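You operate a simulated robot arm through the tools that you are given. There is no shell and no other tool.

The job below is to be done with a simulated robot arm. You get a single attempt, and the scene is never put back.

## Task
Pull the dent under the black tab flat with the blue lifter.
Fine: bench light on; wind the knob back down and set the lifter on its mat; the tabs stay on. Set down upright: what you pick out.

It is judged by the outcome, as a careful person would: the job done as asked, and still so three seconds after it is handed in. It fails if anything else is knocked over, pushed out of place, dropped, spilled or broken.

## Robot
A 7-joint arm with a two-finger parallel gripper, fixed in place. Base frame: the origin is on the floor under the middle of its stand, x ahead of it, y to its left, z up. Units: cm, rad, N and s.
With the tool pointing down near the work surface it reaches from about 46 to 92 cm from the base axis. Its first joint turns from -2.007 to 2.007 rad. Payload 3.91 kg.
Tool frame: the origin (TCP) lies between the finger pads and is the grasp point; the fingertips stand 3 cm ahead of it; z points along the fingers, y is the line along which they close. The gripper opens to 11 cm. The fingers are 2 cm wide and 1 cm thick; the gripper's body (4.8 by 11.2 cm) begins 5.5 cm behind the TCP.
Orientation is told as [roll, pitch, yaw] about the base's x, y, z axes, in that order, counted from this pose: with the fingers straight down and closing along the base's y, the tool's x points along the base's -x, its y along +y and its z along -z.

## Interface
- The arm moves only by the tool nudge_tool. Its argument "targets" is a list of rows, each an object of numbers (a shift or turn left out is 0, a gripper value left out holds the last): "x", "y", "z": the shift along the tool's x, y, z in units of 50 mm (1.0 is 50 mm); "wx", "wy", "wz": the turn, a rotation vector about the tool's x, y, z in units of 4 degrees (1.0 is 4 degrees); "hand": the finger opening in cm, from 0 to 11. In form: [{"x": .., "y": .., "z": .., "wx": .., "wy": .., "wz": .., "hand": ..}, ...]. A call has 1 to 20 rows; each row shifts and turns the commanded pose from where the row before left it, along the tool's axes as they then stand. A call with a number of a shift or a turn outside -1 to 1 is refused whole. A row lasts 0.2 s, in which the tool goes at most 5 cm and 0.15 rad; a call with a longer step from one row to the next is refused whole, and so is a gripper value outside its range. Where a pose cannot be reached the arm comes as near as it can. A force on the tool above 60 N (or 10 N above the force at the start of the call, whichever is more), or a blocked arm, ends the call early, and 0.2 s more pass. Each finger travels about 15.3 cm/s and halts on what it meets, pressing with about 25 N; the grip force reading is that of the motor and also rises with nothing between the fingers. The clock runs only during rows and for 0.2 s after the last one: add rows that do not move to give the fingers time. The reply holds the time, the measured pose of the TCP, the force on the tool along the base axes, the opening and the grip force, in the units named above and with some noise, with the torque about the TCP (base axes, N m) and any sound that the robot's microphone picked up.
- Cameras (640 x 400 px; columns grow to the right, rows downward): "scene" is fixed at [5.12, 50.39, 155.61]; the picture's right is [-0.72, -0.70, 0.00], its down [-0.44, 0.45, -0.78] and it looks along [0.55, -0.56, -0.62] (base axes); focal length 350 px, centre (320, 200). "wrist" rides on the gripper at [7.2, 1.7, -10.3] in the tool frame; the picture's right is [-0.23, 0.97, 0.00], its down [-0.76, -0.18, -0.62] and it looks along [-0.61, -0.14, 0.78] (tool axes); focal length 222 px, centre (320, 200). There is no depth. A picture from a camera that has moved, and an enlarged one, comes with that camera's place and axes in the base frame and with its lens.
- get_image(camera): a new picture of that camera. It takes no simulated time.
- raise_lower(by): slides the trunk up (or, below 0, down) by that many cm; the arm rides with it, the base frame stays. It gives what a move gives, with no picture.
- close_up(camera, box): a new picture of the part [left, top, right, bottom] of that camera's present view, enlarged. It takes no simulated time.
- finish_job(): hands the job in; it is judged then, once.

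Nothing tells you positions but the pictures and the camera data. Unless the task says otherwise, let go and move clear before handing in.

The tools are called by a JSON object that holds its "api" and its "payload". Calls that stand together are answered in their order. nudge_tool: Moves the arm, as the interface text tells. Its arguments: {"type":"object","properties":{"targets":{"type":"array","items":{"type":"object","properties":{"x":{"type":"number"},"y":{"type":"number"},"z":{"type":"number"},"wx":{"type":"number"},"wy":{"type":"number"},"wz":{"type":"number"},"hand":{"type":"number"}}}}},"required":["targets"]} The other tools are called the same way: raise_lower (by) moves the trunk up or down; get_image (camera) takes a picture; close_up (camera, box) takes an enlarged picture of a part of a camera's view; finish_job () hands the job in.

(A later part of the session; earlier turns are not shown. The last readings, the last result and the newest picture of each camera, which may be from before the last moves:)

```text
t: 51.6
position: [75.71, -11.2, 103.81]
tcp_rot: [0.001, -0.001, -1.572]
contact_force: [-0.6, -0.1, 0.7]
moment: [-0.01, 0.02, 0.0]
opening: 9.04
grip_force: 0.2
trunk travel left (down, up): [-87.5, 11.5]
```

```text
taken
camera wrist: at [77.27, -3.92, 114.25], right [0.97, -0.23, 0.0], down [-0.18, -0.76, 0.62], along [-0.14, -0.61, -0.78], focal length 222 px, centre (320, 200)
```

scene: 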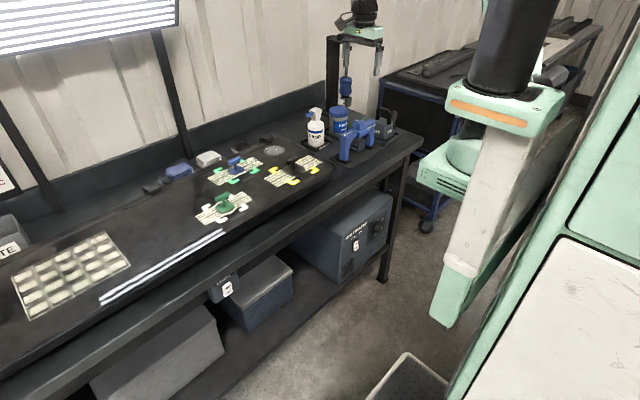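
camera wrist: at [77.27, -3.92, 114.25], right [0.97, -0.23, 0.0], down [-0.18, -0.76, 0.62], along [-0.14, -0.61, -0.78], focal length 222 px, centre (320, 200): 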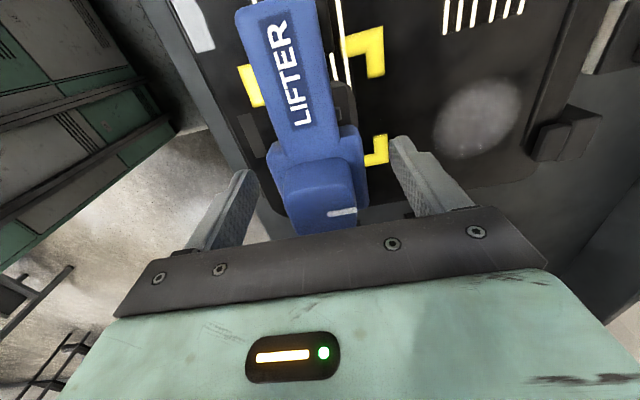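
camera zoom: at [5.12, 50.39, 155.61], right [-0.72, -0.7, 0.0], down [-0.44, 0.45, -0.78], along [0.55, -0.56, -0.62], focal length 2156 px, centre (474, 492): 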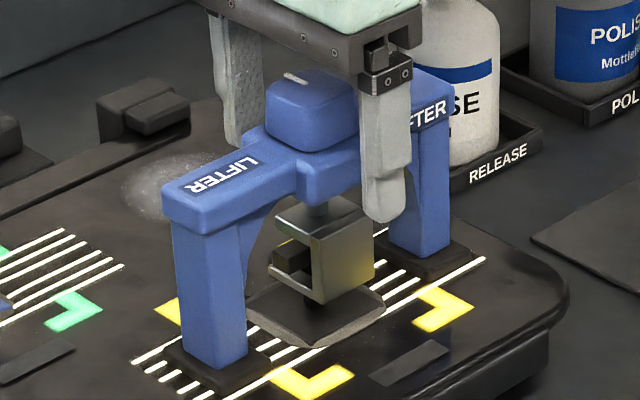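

The lifter stands by itself, feet flat on the panel with the bar captured. I'll rise so the fingertips clear the boss and take hold of the knob.

{"api": "nudge_tool", "payload": {"targets": [{"z": -0.32}, {"z": -0.3}, {}]}}

{"api": "close_up", "payload": {"camera": "scene", "box": [265, 110, 335, 170]}}

{"api": "close_up", "payload": {"camera": "wrist", "box": [220, 80, 420, 240]}}

```text
t: 52.4
position: [75.47, -11.09, 106.81]
tcp_rot: [0.0, 0.001, -1.57]
contact_force: [-0.1, 0.0, 0.4]
moment: [0.0, -0.01, -0.03]
opening: 8.98
grip_force: 0.0
trunk travel left (down, up): [-87.5, 11.5]
```

```text
6.67 times, centred on (300, 140) of scene
camera zoom: at [5.12, 50.39, 155.61], right [-0.72, -0.7, 0.0], down [-0.44, 0.45, -0.78], along [0.55, -0.56, -0.62], focal length 2336 px, centre (453, 600)
```

zoom: 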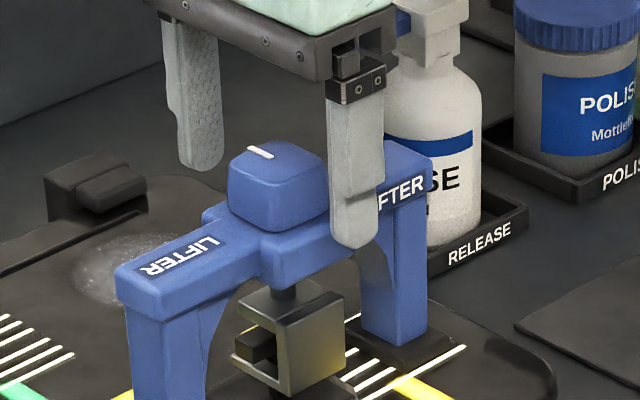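

```text
2.50 times, centred on (320, 160) of wrist
camera zoom: at [77.19, -3.86, 117.3], right [0.97, -0.23, 0.0], down [-0.18, -0.76, 0.62], along [-0.14, -0.61, -0.78], focal length 555 px, centre (320, 300)
```

zoom: 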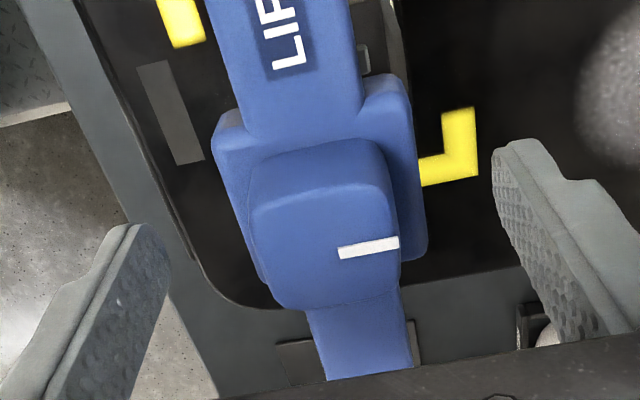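

The knob is centred under the gripper. I'll close on it and try a small clockwise turn to see which way the claw moves.

{"api": "nudge_tool", "payload": {"targets": [{"hand": 6}, {"hand": 4}, {"hand": 2.5}, {"hand": 2}, {}]}}

{"api": "close_up", "payload": {"camera": "scene", "box": [265, 120, 335, 180]}}

```text
t: 53.6
position: [75.7, -11.09, 106.95]
tcp_rot: [0.002, -0.001, -1.57]
contact_force: [1.8, -0.1, 2.9]
moment: [-0.01, -0.1, 0.0]
opening: 3.88
grip_force: 25.2
trunk travel left (down, up): [-87.5, 11.5]
```

```text
6.67 times, centred on (300, 150) of scene
camera zoom: at [5.12, 50.39, 155.61], right [-0.72, -0.7, 0.0], down [-0.44, 0.45, -0.78], along [0.55, -0.56, -0.62], focal length 2336 px, centre (453, 533)
```

zoom: 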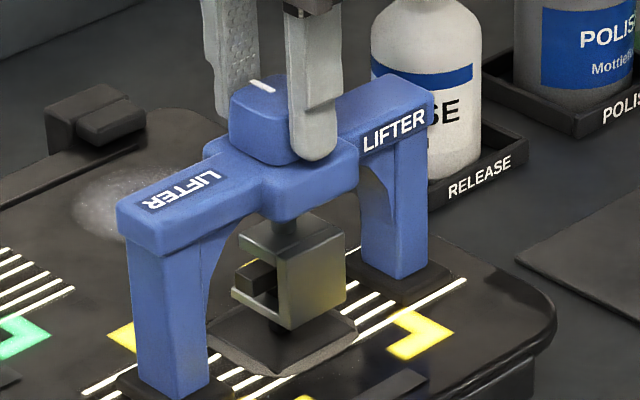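

{"api": "close_up", "payload": {"camera": "scene", "box": [280, 148, 312, 172]}}

{"api": "nudge_tool", "payload": {"targets": [{"wz": 0.5}, {"wz": 1}, {"wz": 1}, {"wz": 1}, {"wz": 1}, {"wz": 1}, {"wz": 0.5}, {}]}}

{"api": "close_up", "payload": {"camera": "scene", "box": [280, 148, 312, 172]}}

{"api": "close_up", "payload": {"camera": "scene", "box": [255, 120, 335, 190]}}

```text
16.00 times, centred on (296, 160) of scene
camera zoom: at [5.12, 50.39, 155.61], right [-0.72, -0.7, 0.0], down [-0.44, 0.45, -0.78], along [0.55, -0.56, -0.62], focal length 5607 px, centre (704, 840)
```

zoom: 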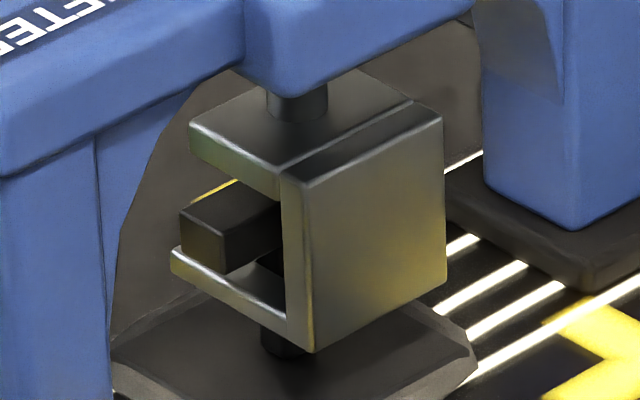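

```text
t: 55.4
position: [75.8, -11.09, 106.88]
tcp_rot: [0.001, -0.001, -1.989]
contact_force: [1.6, -0.9, 1.9]
moment: [-0.07, -0.12, 0.02]
opening: 3.84
grip_force: 25.3
trunk travel left (down, up): [-87.5, 11.5]
```

```text
16.00 times, centred on (296, 160) of scene
camera zoom: at [5.12, 50.39, 155.61], right [-0.72, -0.7, 0.0], down [-0.44, 0.45, -0.78], along [0.55, -0.56, -0.62], focal length 5607 px, centre (704, 840)
```

zoom: 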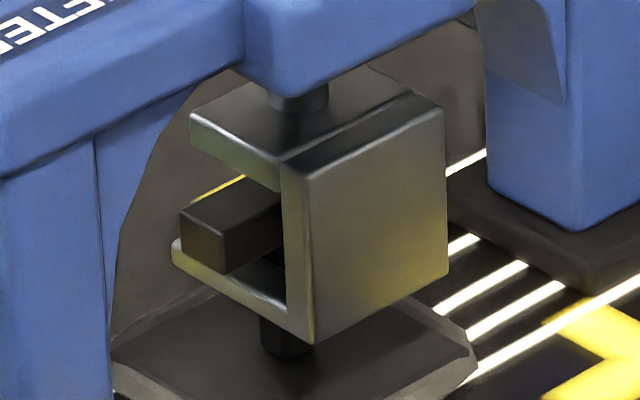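

```text
5.71 times, centred on (295, 155) of scene
camera zoom: at [5.12, 50.39, 155.61], right [-0.72, -0.7, 0.0], down [-0.44, 0.45, -0.78], along [0.55, -0.56, -0.62], focal length 2002 px, centre (463, 457)
```

zoom: 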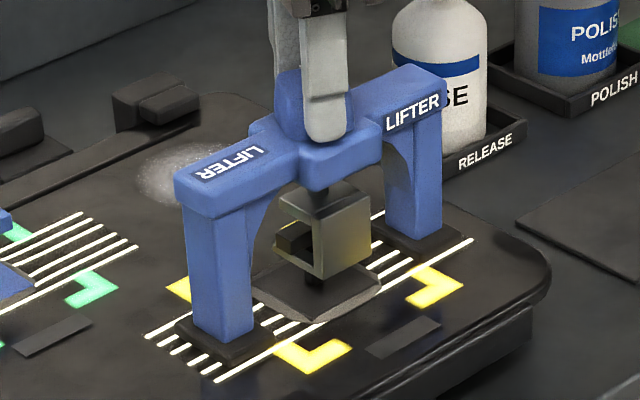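

Clockwise raises the claw (about 0.17 cm for 24°). I'll keep winding in modest steps, checking the bar contact and the stripes.

{"api": "nudge_tool", "payload": {"targets": [{"wz": 1}, {"wz": 1}, {"wz": 1}, {"wz": 1}, {"wz": 1}, {}]}}

{"api": "close_up", "payload": {"camera": "scene", "box": [280, 148, 312, 172]}}

```text
t: 56.8
position: [75.64, -11.01, 106.92]
tcp_rot: [-0.002, -0.001, -2.339]
contact_force: [-0.5, 0.4, 0.4]
moment: [-0.02, -0.01, -0.03]
opening: 3.9
grip_force: 24.7
trunk travel left (down, up): [-87.5, 11.5]
```

```text
16.00 times, centred on (296, 160) of scene
camera zoom: at [5.12, 50.39, 155.61], right [-0.72, -0.7, 0.0], down [-0.44, 0.45, -0.78], along [0.55, -0.56, -0.62], focal length 5607 px, centre (704, 840)
```

zoom: 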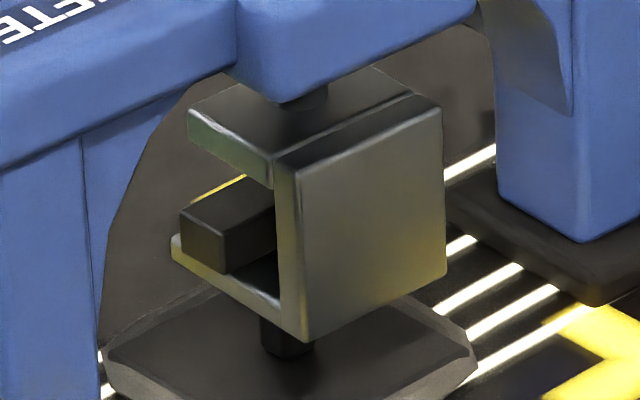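

The lifter has twisted about 3° with the knob because it is only lightly loaded. I'll press down slightly to add foot friction while turning.

{"api": "nudge_tool", "payload": {"targets": [{"z": 0.03}, {}]}}

{"api": "close_up", "payload": {"camera": "wrist", "box": [180, 0, 460, 230]}}

```text
t: 57.4
position: [75.67, -11.0, 106.78]
tcp_rot: [0.002, 0.001, -2.337]
contact_force: [-0.9, 1.6, 11.4]
moment: [-0.33, 0.55, 0.0]
opening: 3.88
grip_force: 25.3
trunk travel left (down, up): [-87.5, 11.5]
```

```text
1.74 times, centred on (320, 115) of wrist
camera zoom: at [81.79, -7.01, 117.33], right [0.54, -0.84, 0.0], down [-0.66, -0.43, 0.62], along [-0.52, -0.34, -0.78], focal length 386 px, centre (320, 348)
```

zoom: 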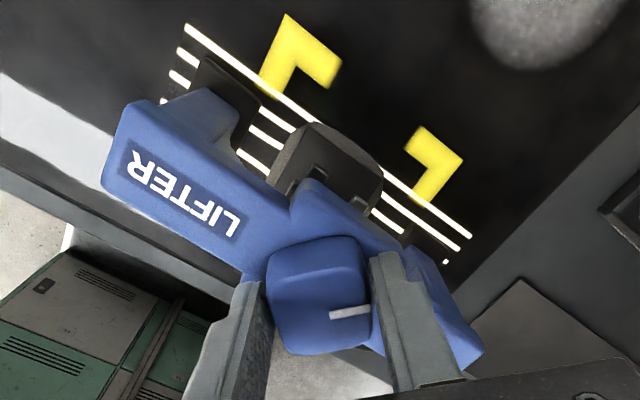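

{"api": "nudge_tool", "payload": {"targets": [{"wz": 1}, {"wz": 1}, {"wz": 1}, {"wz": 1}, {"wz": 1}, {}]}}

{"api": "close_up", "payload": {"camera": "scene", "box": [280, 148, 312, 172]}}

{"api": "close_up", "payload": {"camera": "wrist", "box": [180, 0, 460, 230]}}

```text
t: 58.8
position: [75.65, -11.01, 106.8]
tcp_rot: [0.002, 0.003, -2.687]
contact_force: [7.8, -0.2, 19.2]
moment: [0.06, -0.5, 0.01]
opening: 3.86
grip_force: 25.2
trunk travel left (down, up): [-87.5, 11.5]
```

```text
16.00 times, centred on (296, 160) of scene
camera zoom: at [5.12, 50.39, 155.61], right [-0.72, -0.7, 0.0], down [-0.44, 0.45, -0.78], along [0.55, -0.56, -0.62], focal length 5607 px, centre (704, 840)
```

zoom: 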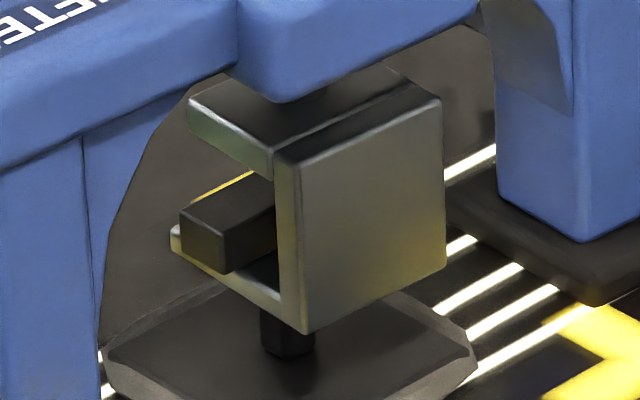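

```text
1.74 times, centred on (320, 115) of wrist
camera zoom: at [82.8, -9.46, 117.3], right [0.22, -0.97, 0.0], down [-0.76, -0.17, 0.62], along [-0.61, -0.14, -0.78], focal length 386 px, centre (320, 348)
```

zoom: 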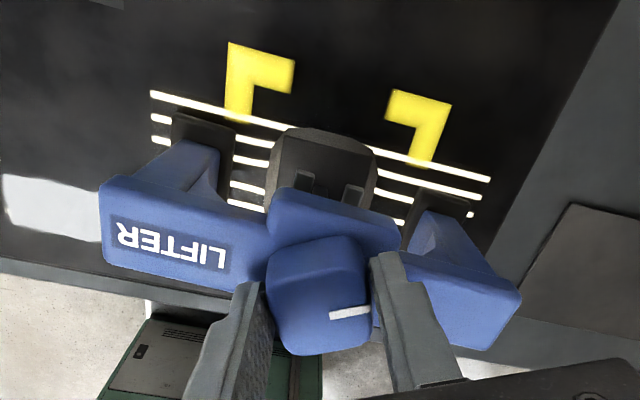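

{"api": "close_up", "payload": {"camera": "scene", "box": [286, 156, 300, 168]}}

{"api": "close_up", "payload": {"camera": "wrist", "box": [270, 50, 380, 120]}}

```text
16.00 times, centred on (293, 162) of scene
camera zoom: at [5.12, 50.39, 155.61], right [-0.72, -0.7, 0.0], down [-0.44, 0.45, -0.78], along [0.55, -0.56, -0.62], focal length 5607 px, centre (752, 808)
```

zoom: 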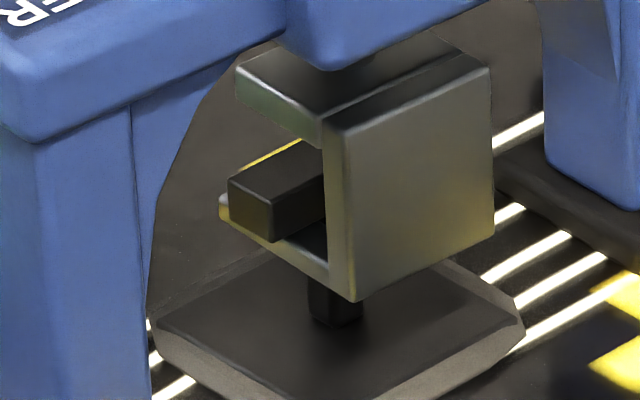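

```text
5.71 times, centred on (325, 85) of wrist
camera zoom: at [82.8, -9.46, 117.3], right [0.22, -0.97, 0.0], down [-0.76, -0.17, 0.62], along [-0.61, -0.14, -0.78], focal length 1269 px, centre (291, 857)
```

zoom: 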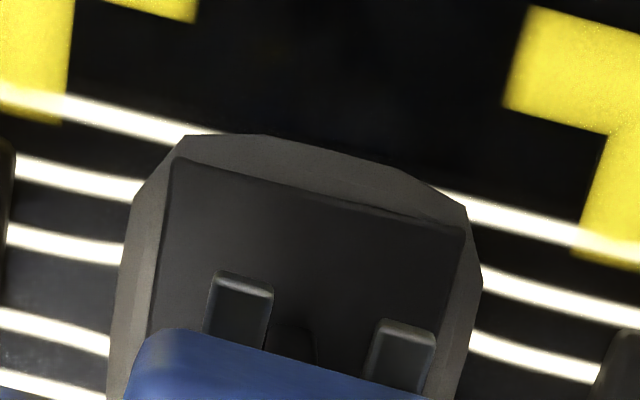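

Winding works with the lifter steady now, and the claw is close to taking up the bar. I'll continue in small steps.

{"api": "nudge_tool", "payload": {"targets": [{"wz": 1}, {"wz": 1}, {"wz": 1}, {}]}}

{"api": "close_up", "payload": {"camera": "scene", "box": [280, 148, 312, 172]}}

{"api": "close_up", "payload": {"camera": "wrist", "box": [230, 30, 410, 130]}}

```text
t: 59.8
position: [75.57, -11.0, 106.81]
tcp_rot: [-0.001, 0.0, -2.896]
contact_force: [4.5, -2.6, 19.9]
moment: [-0.14, -0.1, 0.02]
opening: 3.87
grip_force: 24.8
trunk travel left (down, up): [-87.5, 11.5]
```

```text
16.00 times, centred on (296, 160) of scene
camera zoom: at [5.12, 50.39, 155.61], right [-0.72, -0.7, 0.0], down [-0.44, 0.45, -0.78], along [0.55, -0.56, -0.62], focal length 5607 px, centre (704, 840)
```

zoom: 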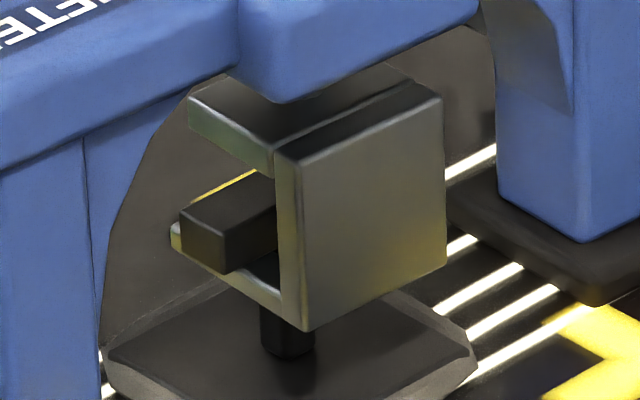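

```text
3.56 times, centred on (320, 80) of wrist
camera zoom: at [82.95, -11.04, 117.22], right [0.01, -1.0, 0.0], down [-0.78, -0.01, 0.62], along [-0.62, -0.01, -0.78], focal length 790 px, centre (320, 627)
```

zoom: 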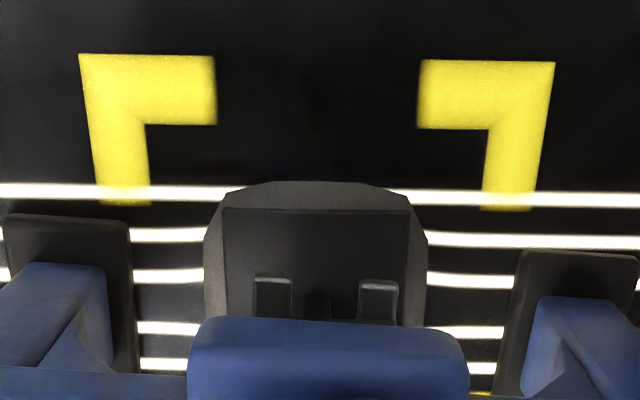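

{"api": "nudge_tool", "payload": {"targets": [{"wz": 1}, {"wz": 1}, {"wz": 1}, {}]}}

{"api": "close_up", "payload": {"camera": "scene", "box": [280, 148, 312, 172]}}

{"api": "close_up", "payload": {"camera": "wrist", "box": [230, 30, 410, 130]}}

```text
t: 60.8
position: [75.62, -11.11, 106.71]
tcp_rot: [-0.001, -0.002, -3.108]
contact_force: [7.3, -4.5, 8.9]
moment: [-0.15, -0.43, 0.0]
opening: 3.9
grip_force: 24.7
trunk travel left (down, up): [-87.5, 11.5]
```

```text
16.00 times, centred on (296, 160) of scene
camera zoom: at [5.12, 50.39, 155.61], right [-0.72, -0.7, 0.0], down [-0.44, 0.45, -0.78], along [0.55, -0.56, -0.62], focal length 5607 px, centre (704, 840)
```

zoom: 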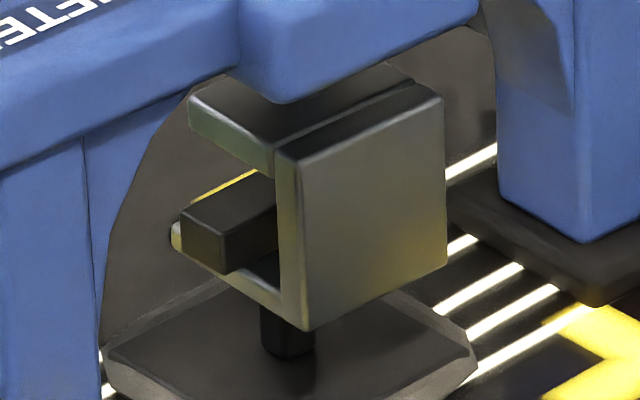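

```text
3.56 times, centred on (320, 80) of wrist
camera zoom: at [82.81, -12.62, 117.21], right [-0.19, -0.98, 0.0], down [-0.77, 0.15, 0.62], along [-0.61, 0.12, -0.78], focal length 790 px, centre (320, 627)
```

zoom: 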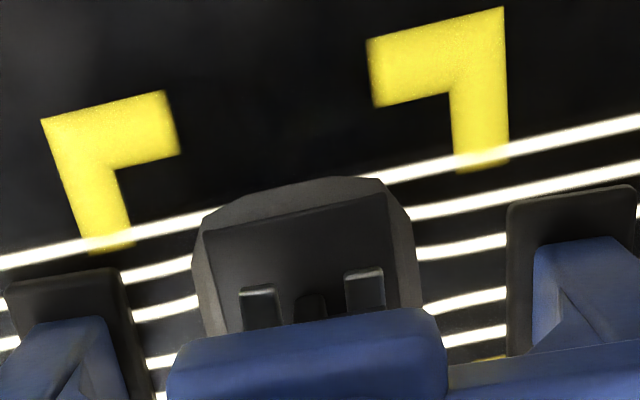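

{"api": "get_image", "payload": {"camera": "wrist"}}

{"api": "close_up", "payload": {"camera": "wrist", "box": [220, 100, 420, 240]}}

{"api": "close_up", "payload": {"camera": "scene", "box": [270, 110, 330, 160]}}

```text
taken
camera wrist: at [82.81, -12.62, 117.21], right [-0.19, -0.98, 0.0], down [-0.77, 0.15, 0.62], along [-0.61, 0.12, -0.78], focal length 222 px, centre (320, 200)
```

wrist: 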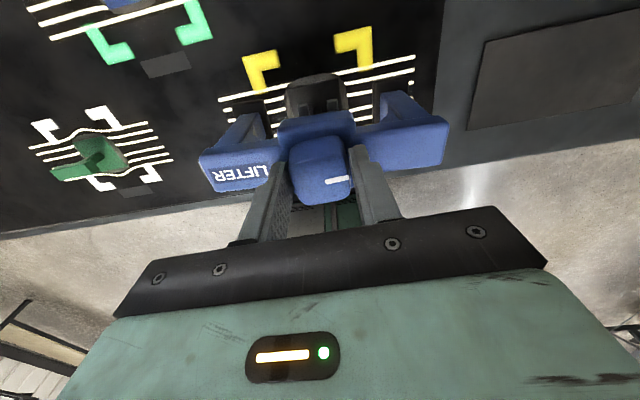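

```text
2.86 times, centred on (320, 170) of wrist
camera zoom: at [82.81, -12.62, 117.21], right [-0.19, -0.98, 0.0], down [-0.77, 0.15, 0.62], along [-0.61, 0.12, -0.78], focal length 635 px, centre (320, 286)
```

zoom: 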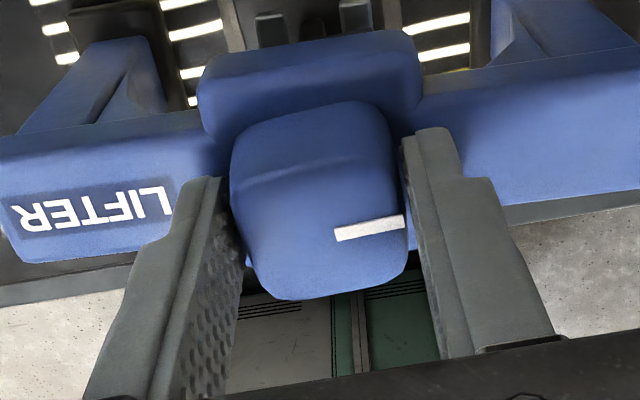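

```text
8.00 times, centred on (300, 135) of scene
camera zoom: at [5.12, 50.39, 155.61], right [-0.72, -0.7, 0.0], down [-0.44, 0.45, -0.78], along [0.55, -0.56, -0.62], focal length 2803 px, centre (480, 720)
```

zoom: 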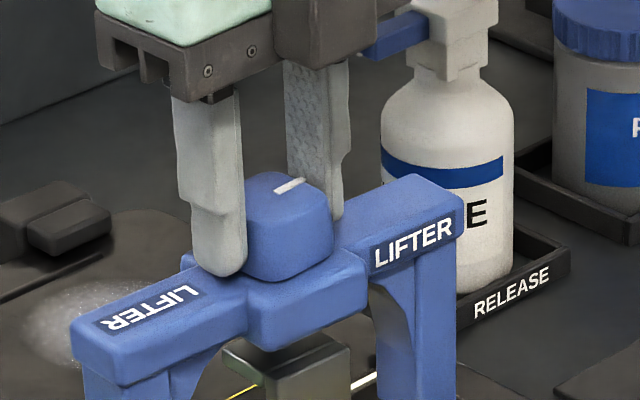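

{"api": "close_up", "payload": {"camera": "wrist", "box": [330, 50, 420, 110]}}

{"api": "close_up", "payload": {"camera": "wrist", "box": [210, 70, 300, 130]}}

{"api": "close_up", "payload": {"camera": "scene", "box": [284, 156, 298, 168]}}

{"api": "close_up", "payload": {"camera": "scene", "box": [260, 150, 330, 195]}}

```text
6.67 times, centred on (375, 80) of wrist
camera zoom: at [82.81, -12.62, 117.21], right [-0.19, -0.98, 0.0], down [-0.77, 0.15, 0.62], along [-0.61, 0.12, -0.78], focal length 1481 px, centre (-47, 1000)
```

zoom: 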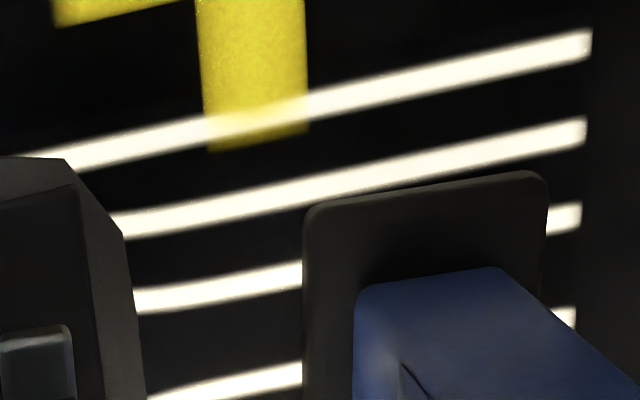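

```text
6.67 times, centred on (255, 100) of wrist
camera zoom: at [82.81, -12.62, 117.21], right [-0.19, -0.98, 0.0], down [-0.77, 0.15, 0.62], along [-0.61, 0.12, -0.78], focal length 1481 px, centre (753, 867)
```

zoom: 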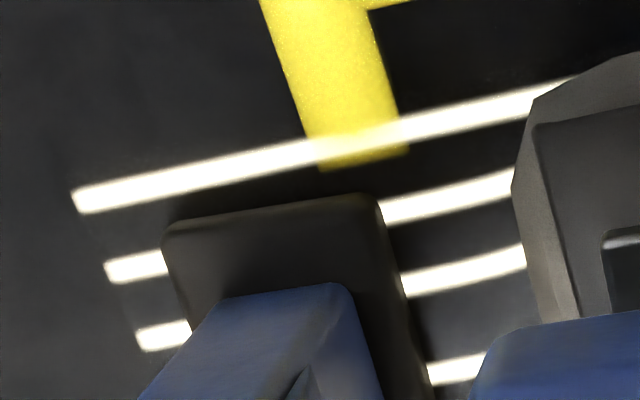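

```text
16.00 times, centred on (291, 162) of scene
camera zoom: at [5.12, 50.39, 155.61], right [-0.72, -0.7, 0.0], down [-0.44, 0.45, -0.78], along [0.55, -0.56, -0.62], focal length 5607 px, centre (784, 808)
```

zoom: 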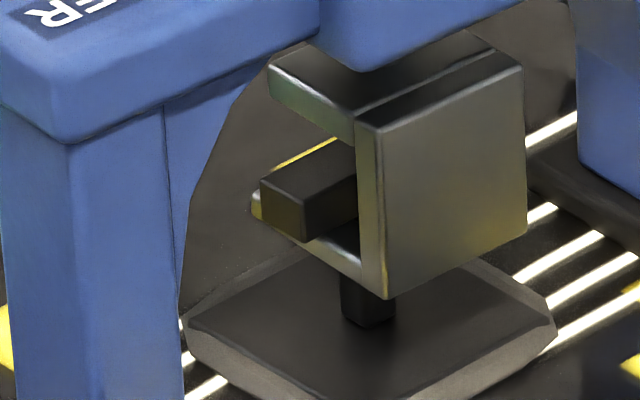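

```text
8.89 times, centred on (295, 172) of scene
camera zoom: at [5.12, 50.39, 155.61], right [-0.72, -0.7, 0.0], down [-0.44, 0.45, -0.78], along [0.55, -0.56, -0.62], focal length 3115 px, centre (542, 444)
```

zoom: 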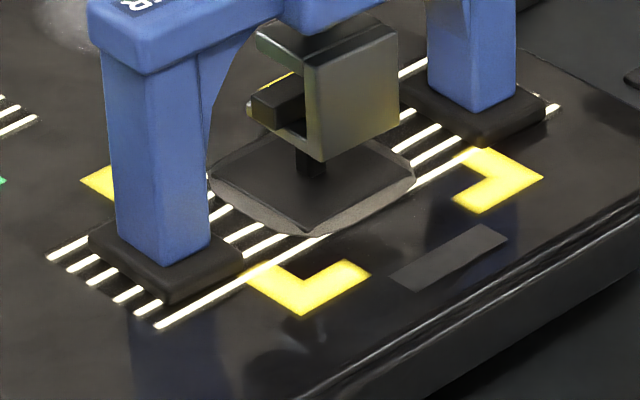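

The claw has taken up roughly 0.5 cm, so it should be about to touch the bar. I'll continue turning in small steps and compare.

{"api": "nudge_tool", "payload": {"targets": [{"wz": 1}, {"wz": 1}, {"wz": 1}, {}]}}

{"api": "close_up", "payload": {"camera": "scene", "box": [284, 156, 298, 168]}}

{"api": "close_up", "payload": {"camera": "wrist", "box": [220, 40, 420, 240]}}

```text
t: 61.8
position: [75.59, -11.26, 106.68]
tcp_rot: [-0.002, 0.0, 2.965]
contact_force: [3.4, -10.3, 8.8]
moment: [-0.26, 0.13, 0.04]
opening: 3.91
grip_force: 24.7
trunk travel left (down, up): [-87.5, 11.5]
```

```text
16.00 times, centred on (291, 162) of scene
camera zoom: at [5.12, 50.39, 155.61], right [-0.72, -0.7, 0.0], down [-0.44, 0.45, -0.78], along [0.55, -0.56, -0.62], focal length 5607 px, centre (784, 808)
```

zoom: 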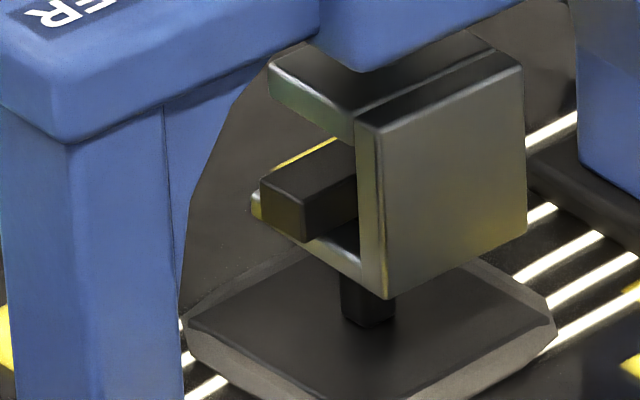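

```text
2.00 times, centred on (320, 140) of wrist
camera zoom: at [82.34, -14.13, 117.21], right [-0.39, -0.92, 0.0], down [-0.72, 0.31, 0.62], along [-0.57, 0.24, -0.78], focal length 444 px, centre (320, 320)
```

zoom: 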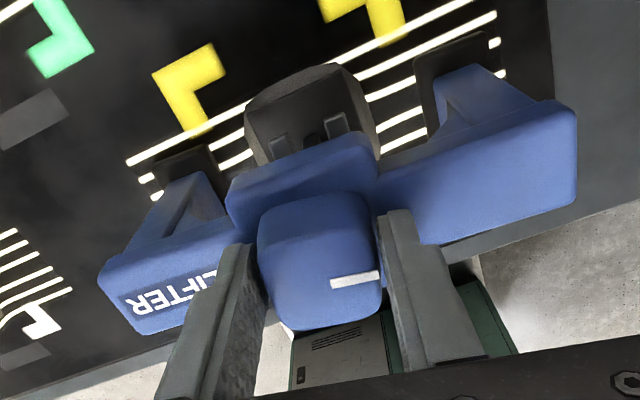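

The knob turned another 12° but the claw stayed put, so it is loaded against the bar. Side force is building from a slightly off-centre grip, so I'll release, see whether the knob holds, and re-centre.

{"api": "nudge_tool", "payload": {"targets": [{"z": -0.03}, {"hand": 5}, {"hand": 6.5}, {}]}}

{"api": "close_up", "payload": {"camera": "wrist", "box": [220, 40, 420, 240]}}

{"api": "close_up", "payload": {"camera": "scene", "box": [284, 156, 298, 168]}}

{"api": "close_up", "payload": {"camera": "scene", "box": [260, 115, 335, 180]}}

```text
t: 62.8
position: [75.53, -11.08, 106.85]
tcp_rot: [-0.002, 0.001, 2.97]
contact_force: [0.0, -0.5, -1.2]
moment: [0.01, -0.04, 0.01]
opening: 6.44
grip_force: 0.2
trunk travel left (down, up): [-87.5, 11.5]
```

```text
2.00 times, centred on (320, 140) of wrist
camera zoom: at [82.38, -14.02, 117.33], right [-0.39, -0.92, 0.0], down [-0.72, 0.31, 0.62], along [-0.57, 0.24, -0.78], focal length 444 px, centre (320, 320)
```

zoom: 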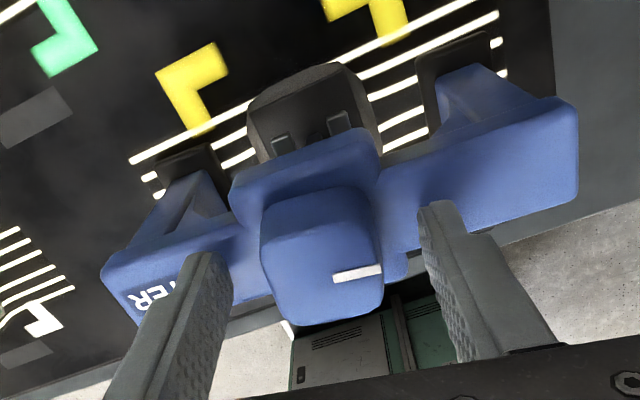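

```text
16.00 times, centred on (291, 162) of scene
camera zoom: at [5.12, 50.39, 155.61], right [-0.72, -0.7, 0.0], down [-0.44, 0.45, -0.78], along [0.55, -0.56, -0.62], focal length 5607 px, centre (784, 808)
```

zoom: 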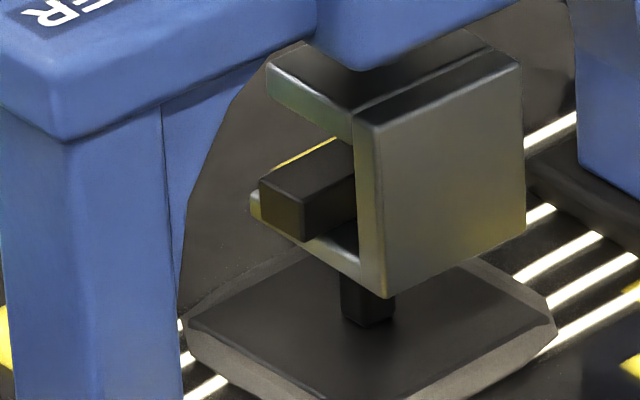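

```text
6.15 times, centred on (298, 148) of scene
camera zoom: at [5.12, 50.39, 155.61], right [-0.72, -0.7, 0.0], down [-0.44, 0.45, -0.78], along [0.55, -0.56, -0.62], focal length 2156 px, centre (458, 523)
```

zoom: 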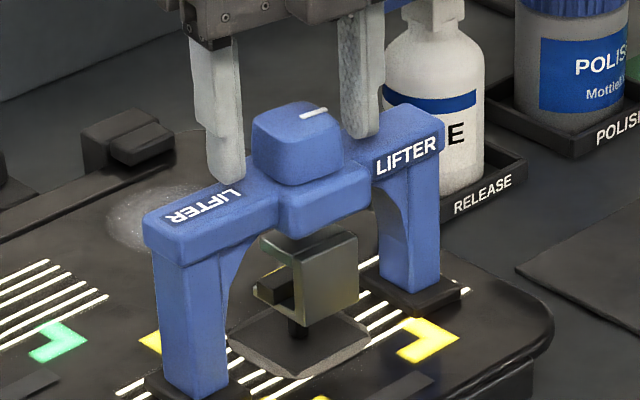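

The knob holds when released. I'll rotate the open gripper back 90° around it (shifting 0.2 cm in -y to centre) and take a fresh grip.

{"api": "nudge_tool", "payload": {"targets": [{"x": 0.007, "y": 0.04, "hand": 7}, {"wz": -1}, {"wz": -1}, {"wz": -1}, {"wz": -1}, {"wz": -1}, {"wz": -1}, {"wz": -1}, {"wz": -1}, {"wz": -1}, {"wz": -1}, {"wz": -1}, {"wz": -1}, {"wz": -1}, {"wz": -1}, {"wz": -1}, {"wz": -1}, {"wz": -1}, {"wz": -1}]}}

{"api": "nudge_tool", "payload": {"targets": [{"wz": -1}, {"wz": -1}, {"wz": -1}, {"wz": -1}, {"wz": -0.5}, {}]}}

{"api": "close_up", "payload": {"camera": "wrist", "box": [220, 40, 420, 240]}}

{"api": "close_up", "payload": {"camera": "scene", "box": [260, 115, 335, 180]}}

```text
t: 66.8
position: [75.62, -11.27, 106.86]
tcp_rot: [0.001, 0.0, -2.059]
contact_force: [0.3, -0.4, -0.6]
moment: [0.02, 0.01, -0.02]
opening: 6.98
grip_force: 0.1
trunk travel left (down, up): [-87.5, 11.5]
```

```text
t: 68.2
position: [75.74, -11.39, 106.83]
tcp_rot: [0.0, 0.001, -1.744]
contact_force: [0.1, -0.4, 0.5]
moment: [-0.01, 0.01, 0.03]
opening: 7.01
grip_force: 0.0
trunk travel left (down, up): [-87.5, 11.5]
```

```text
2.00 times, centred on (320, 140) of wrist
camera zoom: at [78.58, -4.55, 117.31], right [0.92, -0.39, 0.0], down [-0.31, -0.72, 0.62], along [-0.24, -0.57, -0.78], focal length 444 px, centre (320, 320)
```

zoom: 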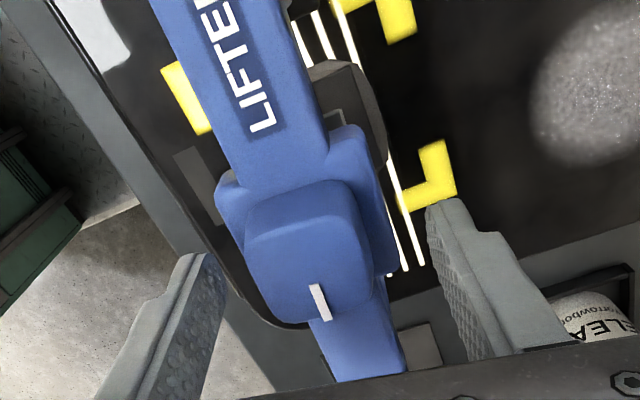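

```text
6.15 times, centred on (298, 148) of scene
camera zoom: at [5.12, 50.39, 155.61], right [-0.72, -0.7, 0.0], down [-0.44, 0.45, -0.78], along [0.55, -0.56, -0.62], focal length 2156 px, centre (458, 523)
```

zoom: 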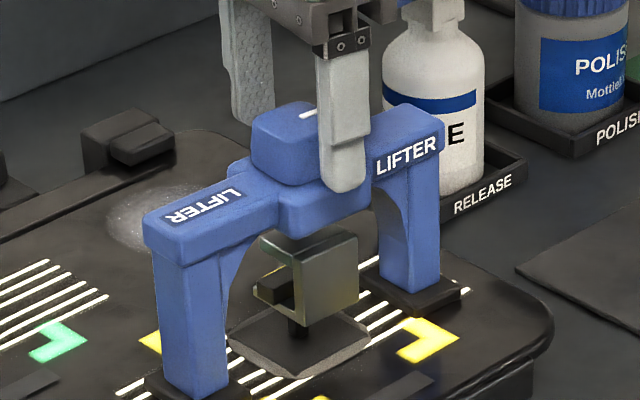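

The knob's faces are square to the fingers; its centre is slightly offset from the tool, so I'll shift a little and grip again.

{"api": "nudge_tool", "payload": {"targets": [{"x": 0.03, "y": -0.056}, {"hand": 5}, {"hand": 3.5}, {"hand": 2}, {}]}}

{"api": "close_up", "payload": {"camera": "wrist", "box": [220, 40, 420, 240]}}

{"api": "close_up", "payload": {"camera": "scene", "box": [284, 156, 298, 168]}}

```text
t: 69.4
position: [75.51, -11.19, 106.84]
tcp_rot: [-0.001, -0.001, -1.745]
contact_force: [2.5, -0.4, 0.4]
moment: [-0.06, -0.09, -0.02]
opening: 3.88
grip_force: 24.9
trunk travel left (down, up): [-87.5, 11.5]
```

```text
2.00 times, centred on (320, 140) of wrist
camera zoom: at [78.34, -4.39, 117.33], right [0.92, -0.39, 0.0], down [-0.31, -0.72, 0.62], along [-0.24, -0.57, -0.78], focal length 444 px, centre (320, 320)
```

zoom: 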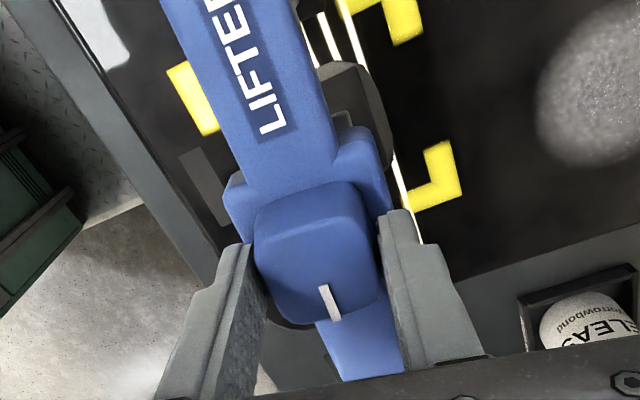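

```text
16.00 times, centred on (291, 162) of scene
camera zoom: at [5.12, 50.39, 155.61], right [-0.72, -0.7, 0.0], down [-0.44, 0.45, -0.78], along [0.55, -0.56, -0.62], focal length 5607 px, centre (784, 808)
```

zoom: 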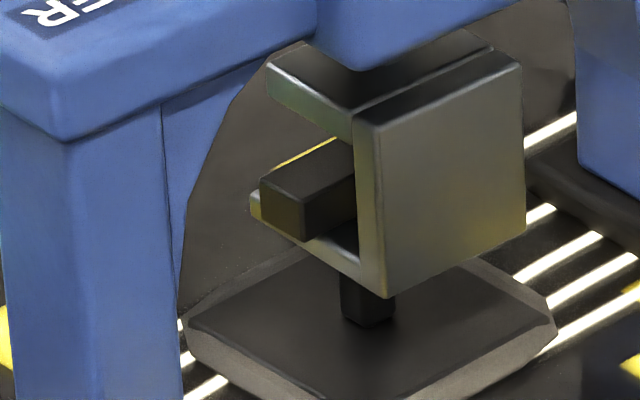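

{"api": "nudge_tool", "payload": {"targets": [{"z": 0.03}, {"wz": 1}, {"wz": 1}, {"wz": 1}, {}]}}

{"api": "close_up", "payload": {"camera": "scene", "box": [284, 156, 298, 168]}}

{"api": "close_up", "payload": {"camera": "wrist", "box": [300, 30, 380, 90]}}

```text
t: 70.6
position: [75.54, -11.12, 106.86]
tcp_rot: [0.002, -0.001, -1.953]
contact_force: [8.7, -2.5, 18.1]
moment: [0.14, -0.49, 0.03]
opening: 3.86
grip_force: 24.9
trunk travel left (down, up): [-87.5, 11.5]
```

```text
16.00 times, centred on (291, 162) of scene
camera zoom: at [5.12, 50.39, 155.61], right [-0.72, -0.7, 0.0], down [-0.44, 0.45, -0.78], along [0.55, -0.56, -0.62], focal length 5607 px, centre (784, 808)
```

zoom: 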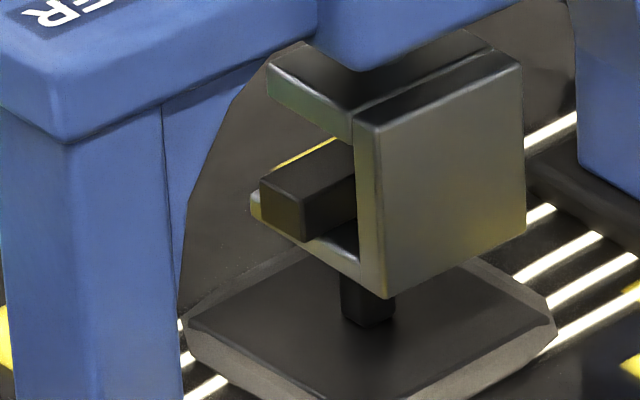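

```text
6.67 times, centred on (340, 60) of wrist
camera zoom: at [79.67, -5.1, 117.32], right [0.82, -0.58, 0.0], down [-0.45, -0.64, 0.62], along [-0.36, -0.51, -0.78], focal length 1481 px, centre (187, 1133)
```

zoom: 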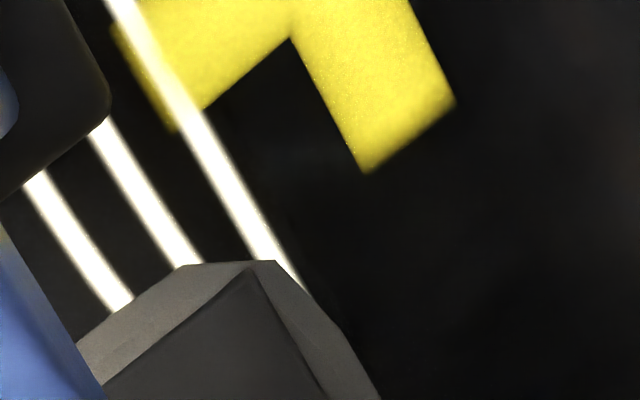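

{"api": "nudge_tool", "payload": {"targets": [{"wz": 1}, {"wz": 1}, {"wz": 1}, {}]}}

{"api": "close_up", "payload": {"camera": "scene", "box": [284, 156, 298, 168]}}

{"api": "close_up", "payload": {"camera": "scene", "box": [260, 150, 330, 195]}}

```text
t: 71.6
position: [75.41, -11.18, 106.86]
tcp_rot: [0.0, 0.004, -2.165]
contact_force: [9.1, 0.1, 18.8]
moment: [0.11, -0.44, 0.03]
opening: 3.85
grip_force: 24.6
trunk travel left (down, up): [-87.5, 11.5]
```

```text
16.00 times, centred on (291, 162) of scene
camera zoom: at [5.12, 50.39, 155.61], right [-0.72, -0.7, 0.0], down [-0.44, 0.45, -0.78], along [0.55, -0.56, -0.62], focal length 5607 px, centre (784, 808)
```

zoom: 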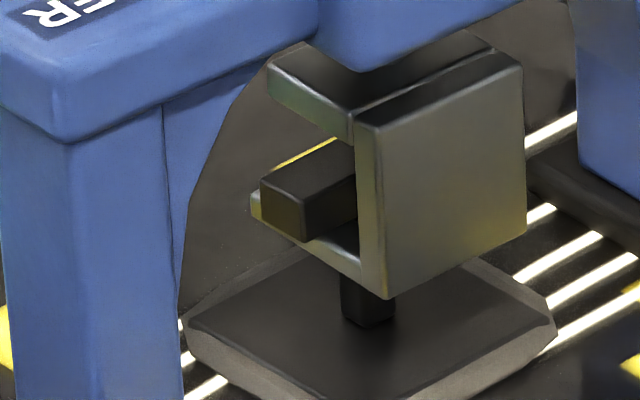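

```text
8.89 times, centred on (295, 172) of scene
camera zoom: at [5.12, 50.39, 155.61], right [-0.72, -0.7, 0.0], down [-0.44, 0.45, -0.78], along [0.55, -0.56, -0.62], focal length 3115 px, centre (542, 444)
```

zoom: 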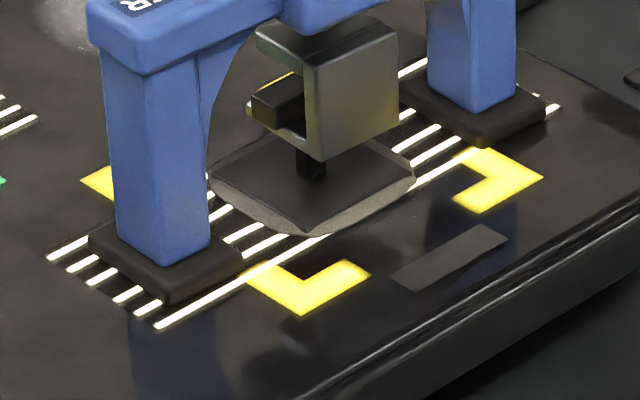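

{"api": "close_up", "payload": {"camera": "wrist", "box": [220, 40, 420, 240]}}

{"api": "close_up", "payload": {"camera": "scene", "box": [270, 115, 320, 150]}}

```text
2.00 times, centred on (320, 140) of wrist
camera zoom: at [80.81, -6.13, 117.28], right [0.68, -0.73, 0.0], down [-0.57, -0.53, 0.62], along [-0.46, -0.42, -0.78], focal length 444 px, centre (320, 320)
```

zoom: 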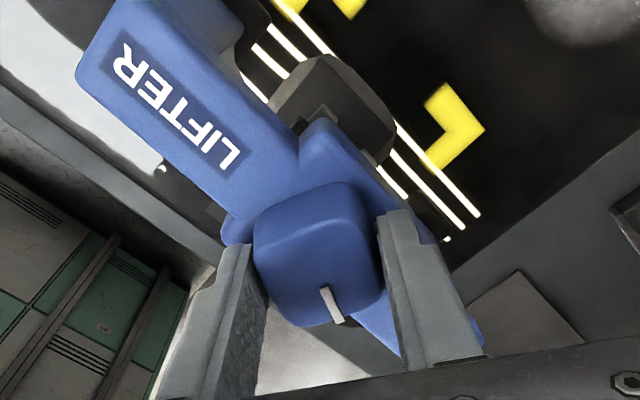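

```text
11.43 times, centred on (295, 132) of scene
camera zoom: at [5.12, 50.39, 155.61], right [-0.72, -0.7, 0.0], down [-0.44, 0.45, -0.78], along [0.55, -0.56, -0.62], focal length 4005 px, centre (606, 971)
```

zoom: 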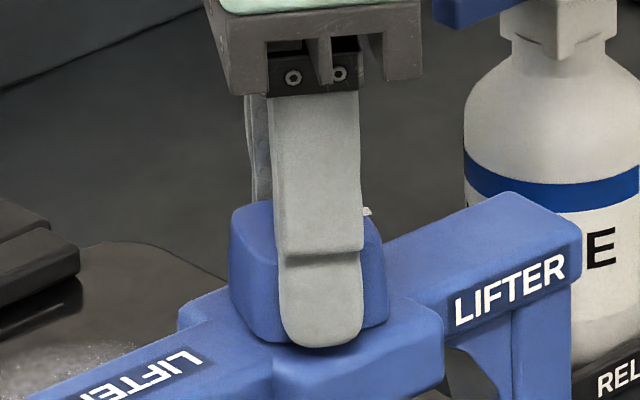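

{"api": "nudge_tool", "payload": {"targets": [{"wz": 1}, {"wz": 1}, {"wz": 1}, {}]}}

{"api": "close_up", "payload": {"camera": "scene", "box": [284, 156, 298, 168]}}

{"api": "close_up", "payload": {"camera": "wrist", "box": [230, 10, 420, 130]}}

```text
t: 72.6
position: [75.32, -11.18, 106.8]
tcp_rot: [0.002, -0.001, -2.373]
contact_force: [8.3, -2.4, 19.5]
moment: [-0.1, -0.24, 0.07]
opening: 3.84
grip_force: 25.0
trunk travel left (down, up): [-87.5, 11.5]
```

```text
16.00 times, centred on (291, 162) of scene
camera zoom: at [5.12, 50.39, 155.61], right [-0.72, -0.7, 0.0], down [-0.44, 0.45, -0.78], along [0.55, -0.56, -0.62], focal length 5607 px, centre (784, 808)
```

zoom: 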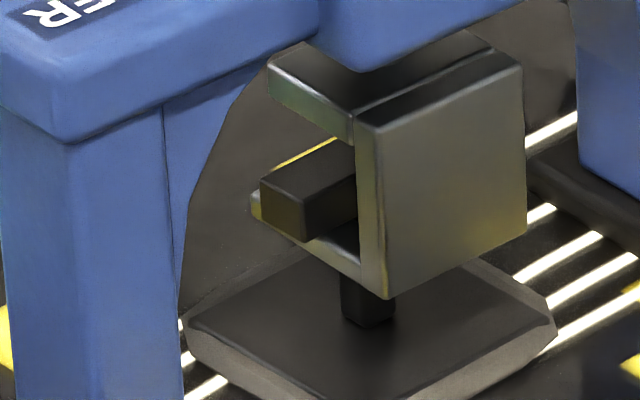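

```text
3.33 times, centred on (325, 70) of wrist
camera zoom: at [81.73, -7.37, 117.27], right [0.51, -0.86, 0.0], down [-0.67, -0.4, 0.62], along [-0.53, -0.32, -0.78], focal length 740 px, centre (303, 633)
```

zoom: 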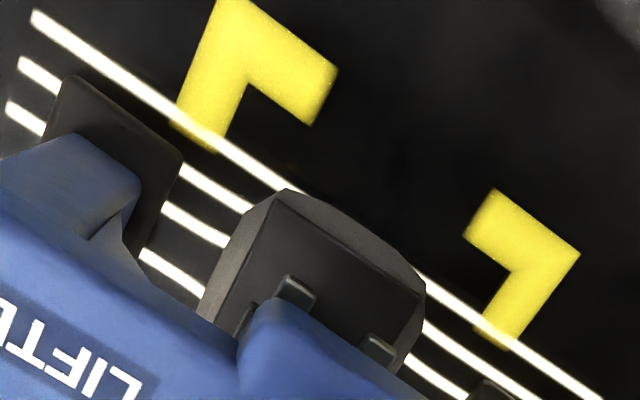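

{"api": "close_up", "payload": {"camera": "wrist", "box": [230, 5, 330, 105]}}

{"api": "close_up", "payload": {"camera": "wrist", "box": [330, 70, 430, 170]}}

```text
4.00 times, centred on (280, 55) of wrist
camera zoom: at [81.73, -7.37, 117.27], right [0.51, -0.86, 0.0], down [-0.67, -0.4, 0.62], along [-0.53, -0.32, -0.78], focal length 888 px, centre (480, 780)
```

zoom: 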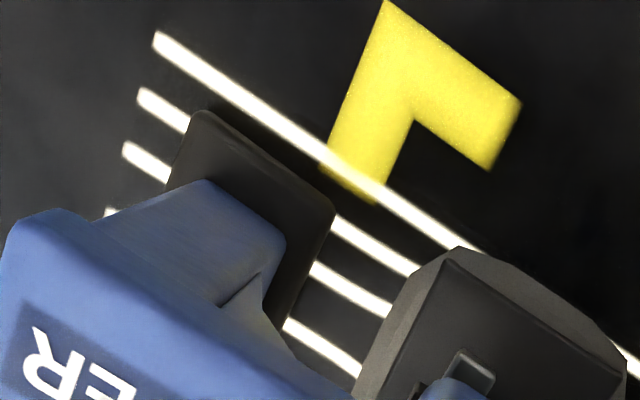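

```text
4.00 times, centred on (380, 120) of wrist
camera zoom: at [81.73, -7.37, 117.27], right [0.51, -0.86, 0.0], down [-0.67, -0.4, 0.62], along [-0.53, -0.32, -0.78], focal length 888 px, centre (80, 520)
```

zoom: 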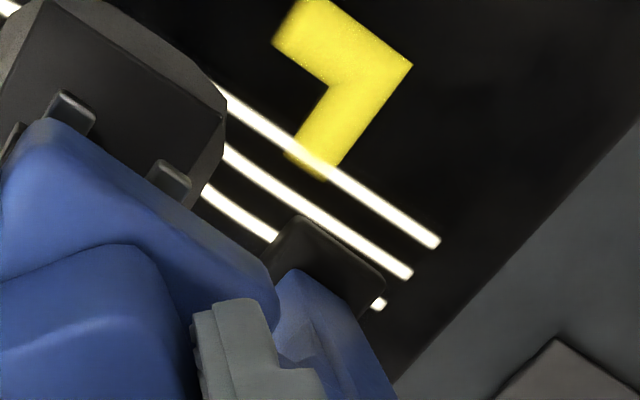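

The knob is at about 136° of turn with the claw loaded. To judge the stripes from the same viewpoint as before, I'll release the knob and swing the camera round without winding.

{"api": "nudge_tool", "payload": {"targets": [{"z": -0.03}, {"hand": 5}, {"hand": 7}, {"wz": 1}, {"wz": 1}, {"wz": 1}, {"wz": 1}, {"wz": 1}, {"wz": 1}, {"wz": 1}, {"wz": 0.5}, {}]}}

{"api": "close_up", "payload": {"camera": "wrist", "box": [230, 30, 410, 130]}}

{"api": "get_image", "payload": {"camera": "wrist"}}

{"api": "close_up", "payload": {"camera": "scene", "box": [284, 156, 298, 168]}}

```text
t: 75.2
position: [75.38, -11.15, 106.86]
tcp_rot: [-0.001, 0.0, -2.897]
contact_force: [-0.2, -0.9, -0.2]
moment: [-0.02, 0.01, 0.01]
opening: 7.01
grip_force: 0.1
trunk travel left (down, up): [-87.5, 11.5]
```

```text
3.56 times, centred on (320, 80) of wrist
camera zoom: at [82.71, -11.05, 117.35], right [0.02, -1.0, 0.0], down [-0.78, -0.01, 0.62], along [-0.62, -0.01, -0.78], focal length 790 px, centre (320, 627)
```

zoom: 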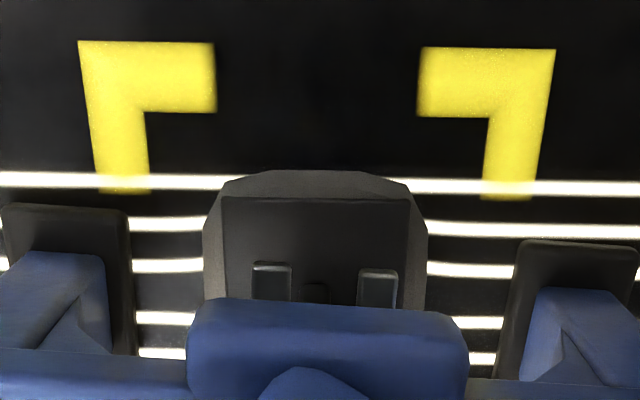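

```text
taken
camera wrist: at [82.71, -11.05, 117.35], right [0.02, -1.0, 0.0], down [-0.78, -0.01, 0.62], along [-0.62, -0.01, -0.78], focal length 222 px, centre (320, 200)
```

wrist: 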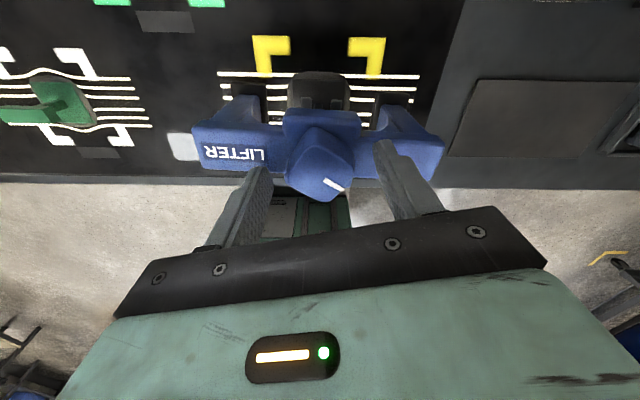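

```text
16.00 times, centred on (291, 162) of scene
camera zoom: at [5.12, 50.39, 155.61], right [-0.72, -0.7, 0.0], down [-0.44, 0.45, -0.78], along [0.55, -0.56, -0.62], focal length 5607 px, centre (784, 808)
```

zoom: 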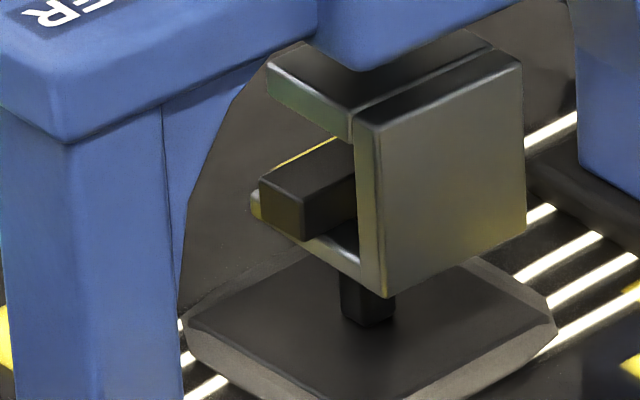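

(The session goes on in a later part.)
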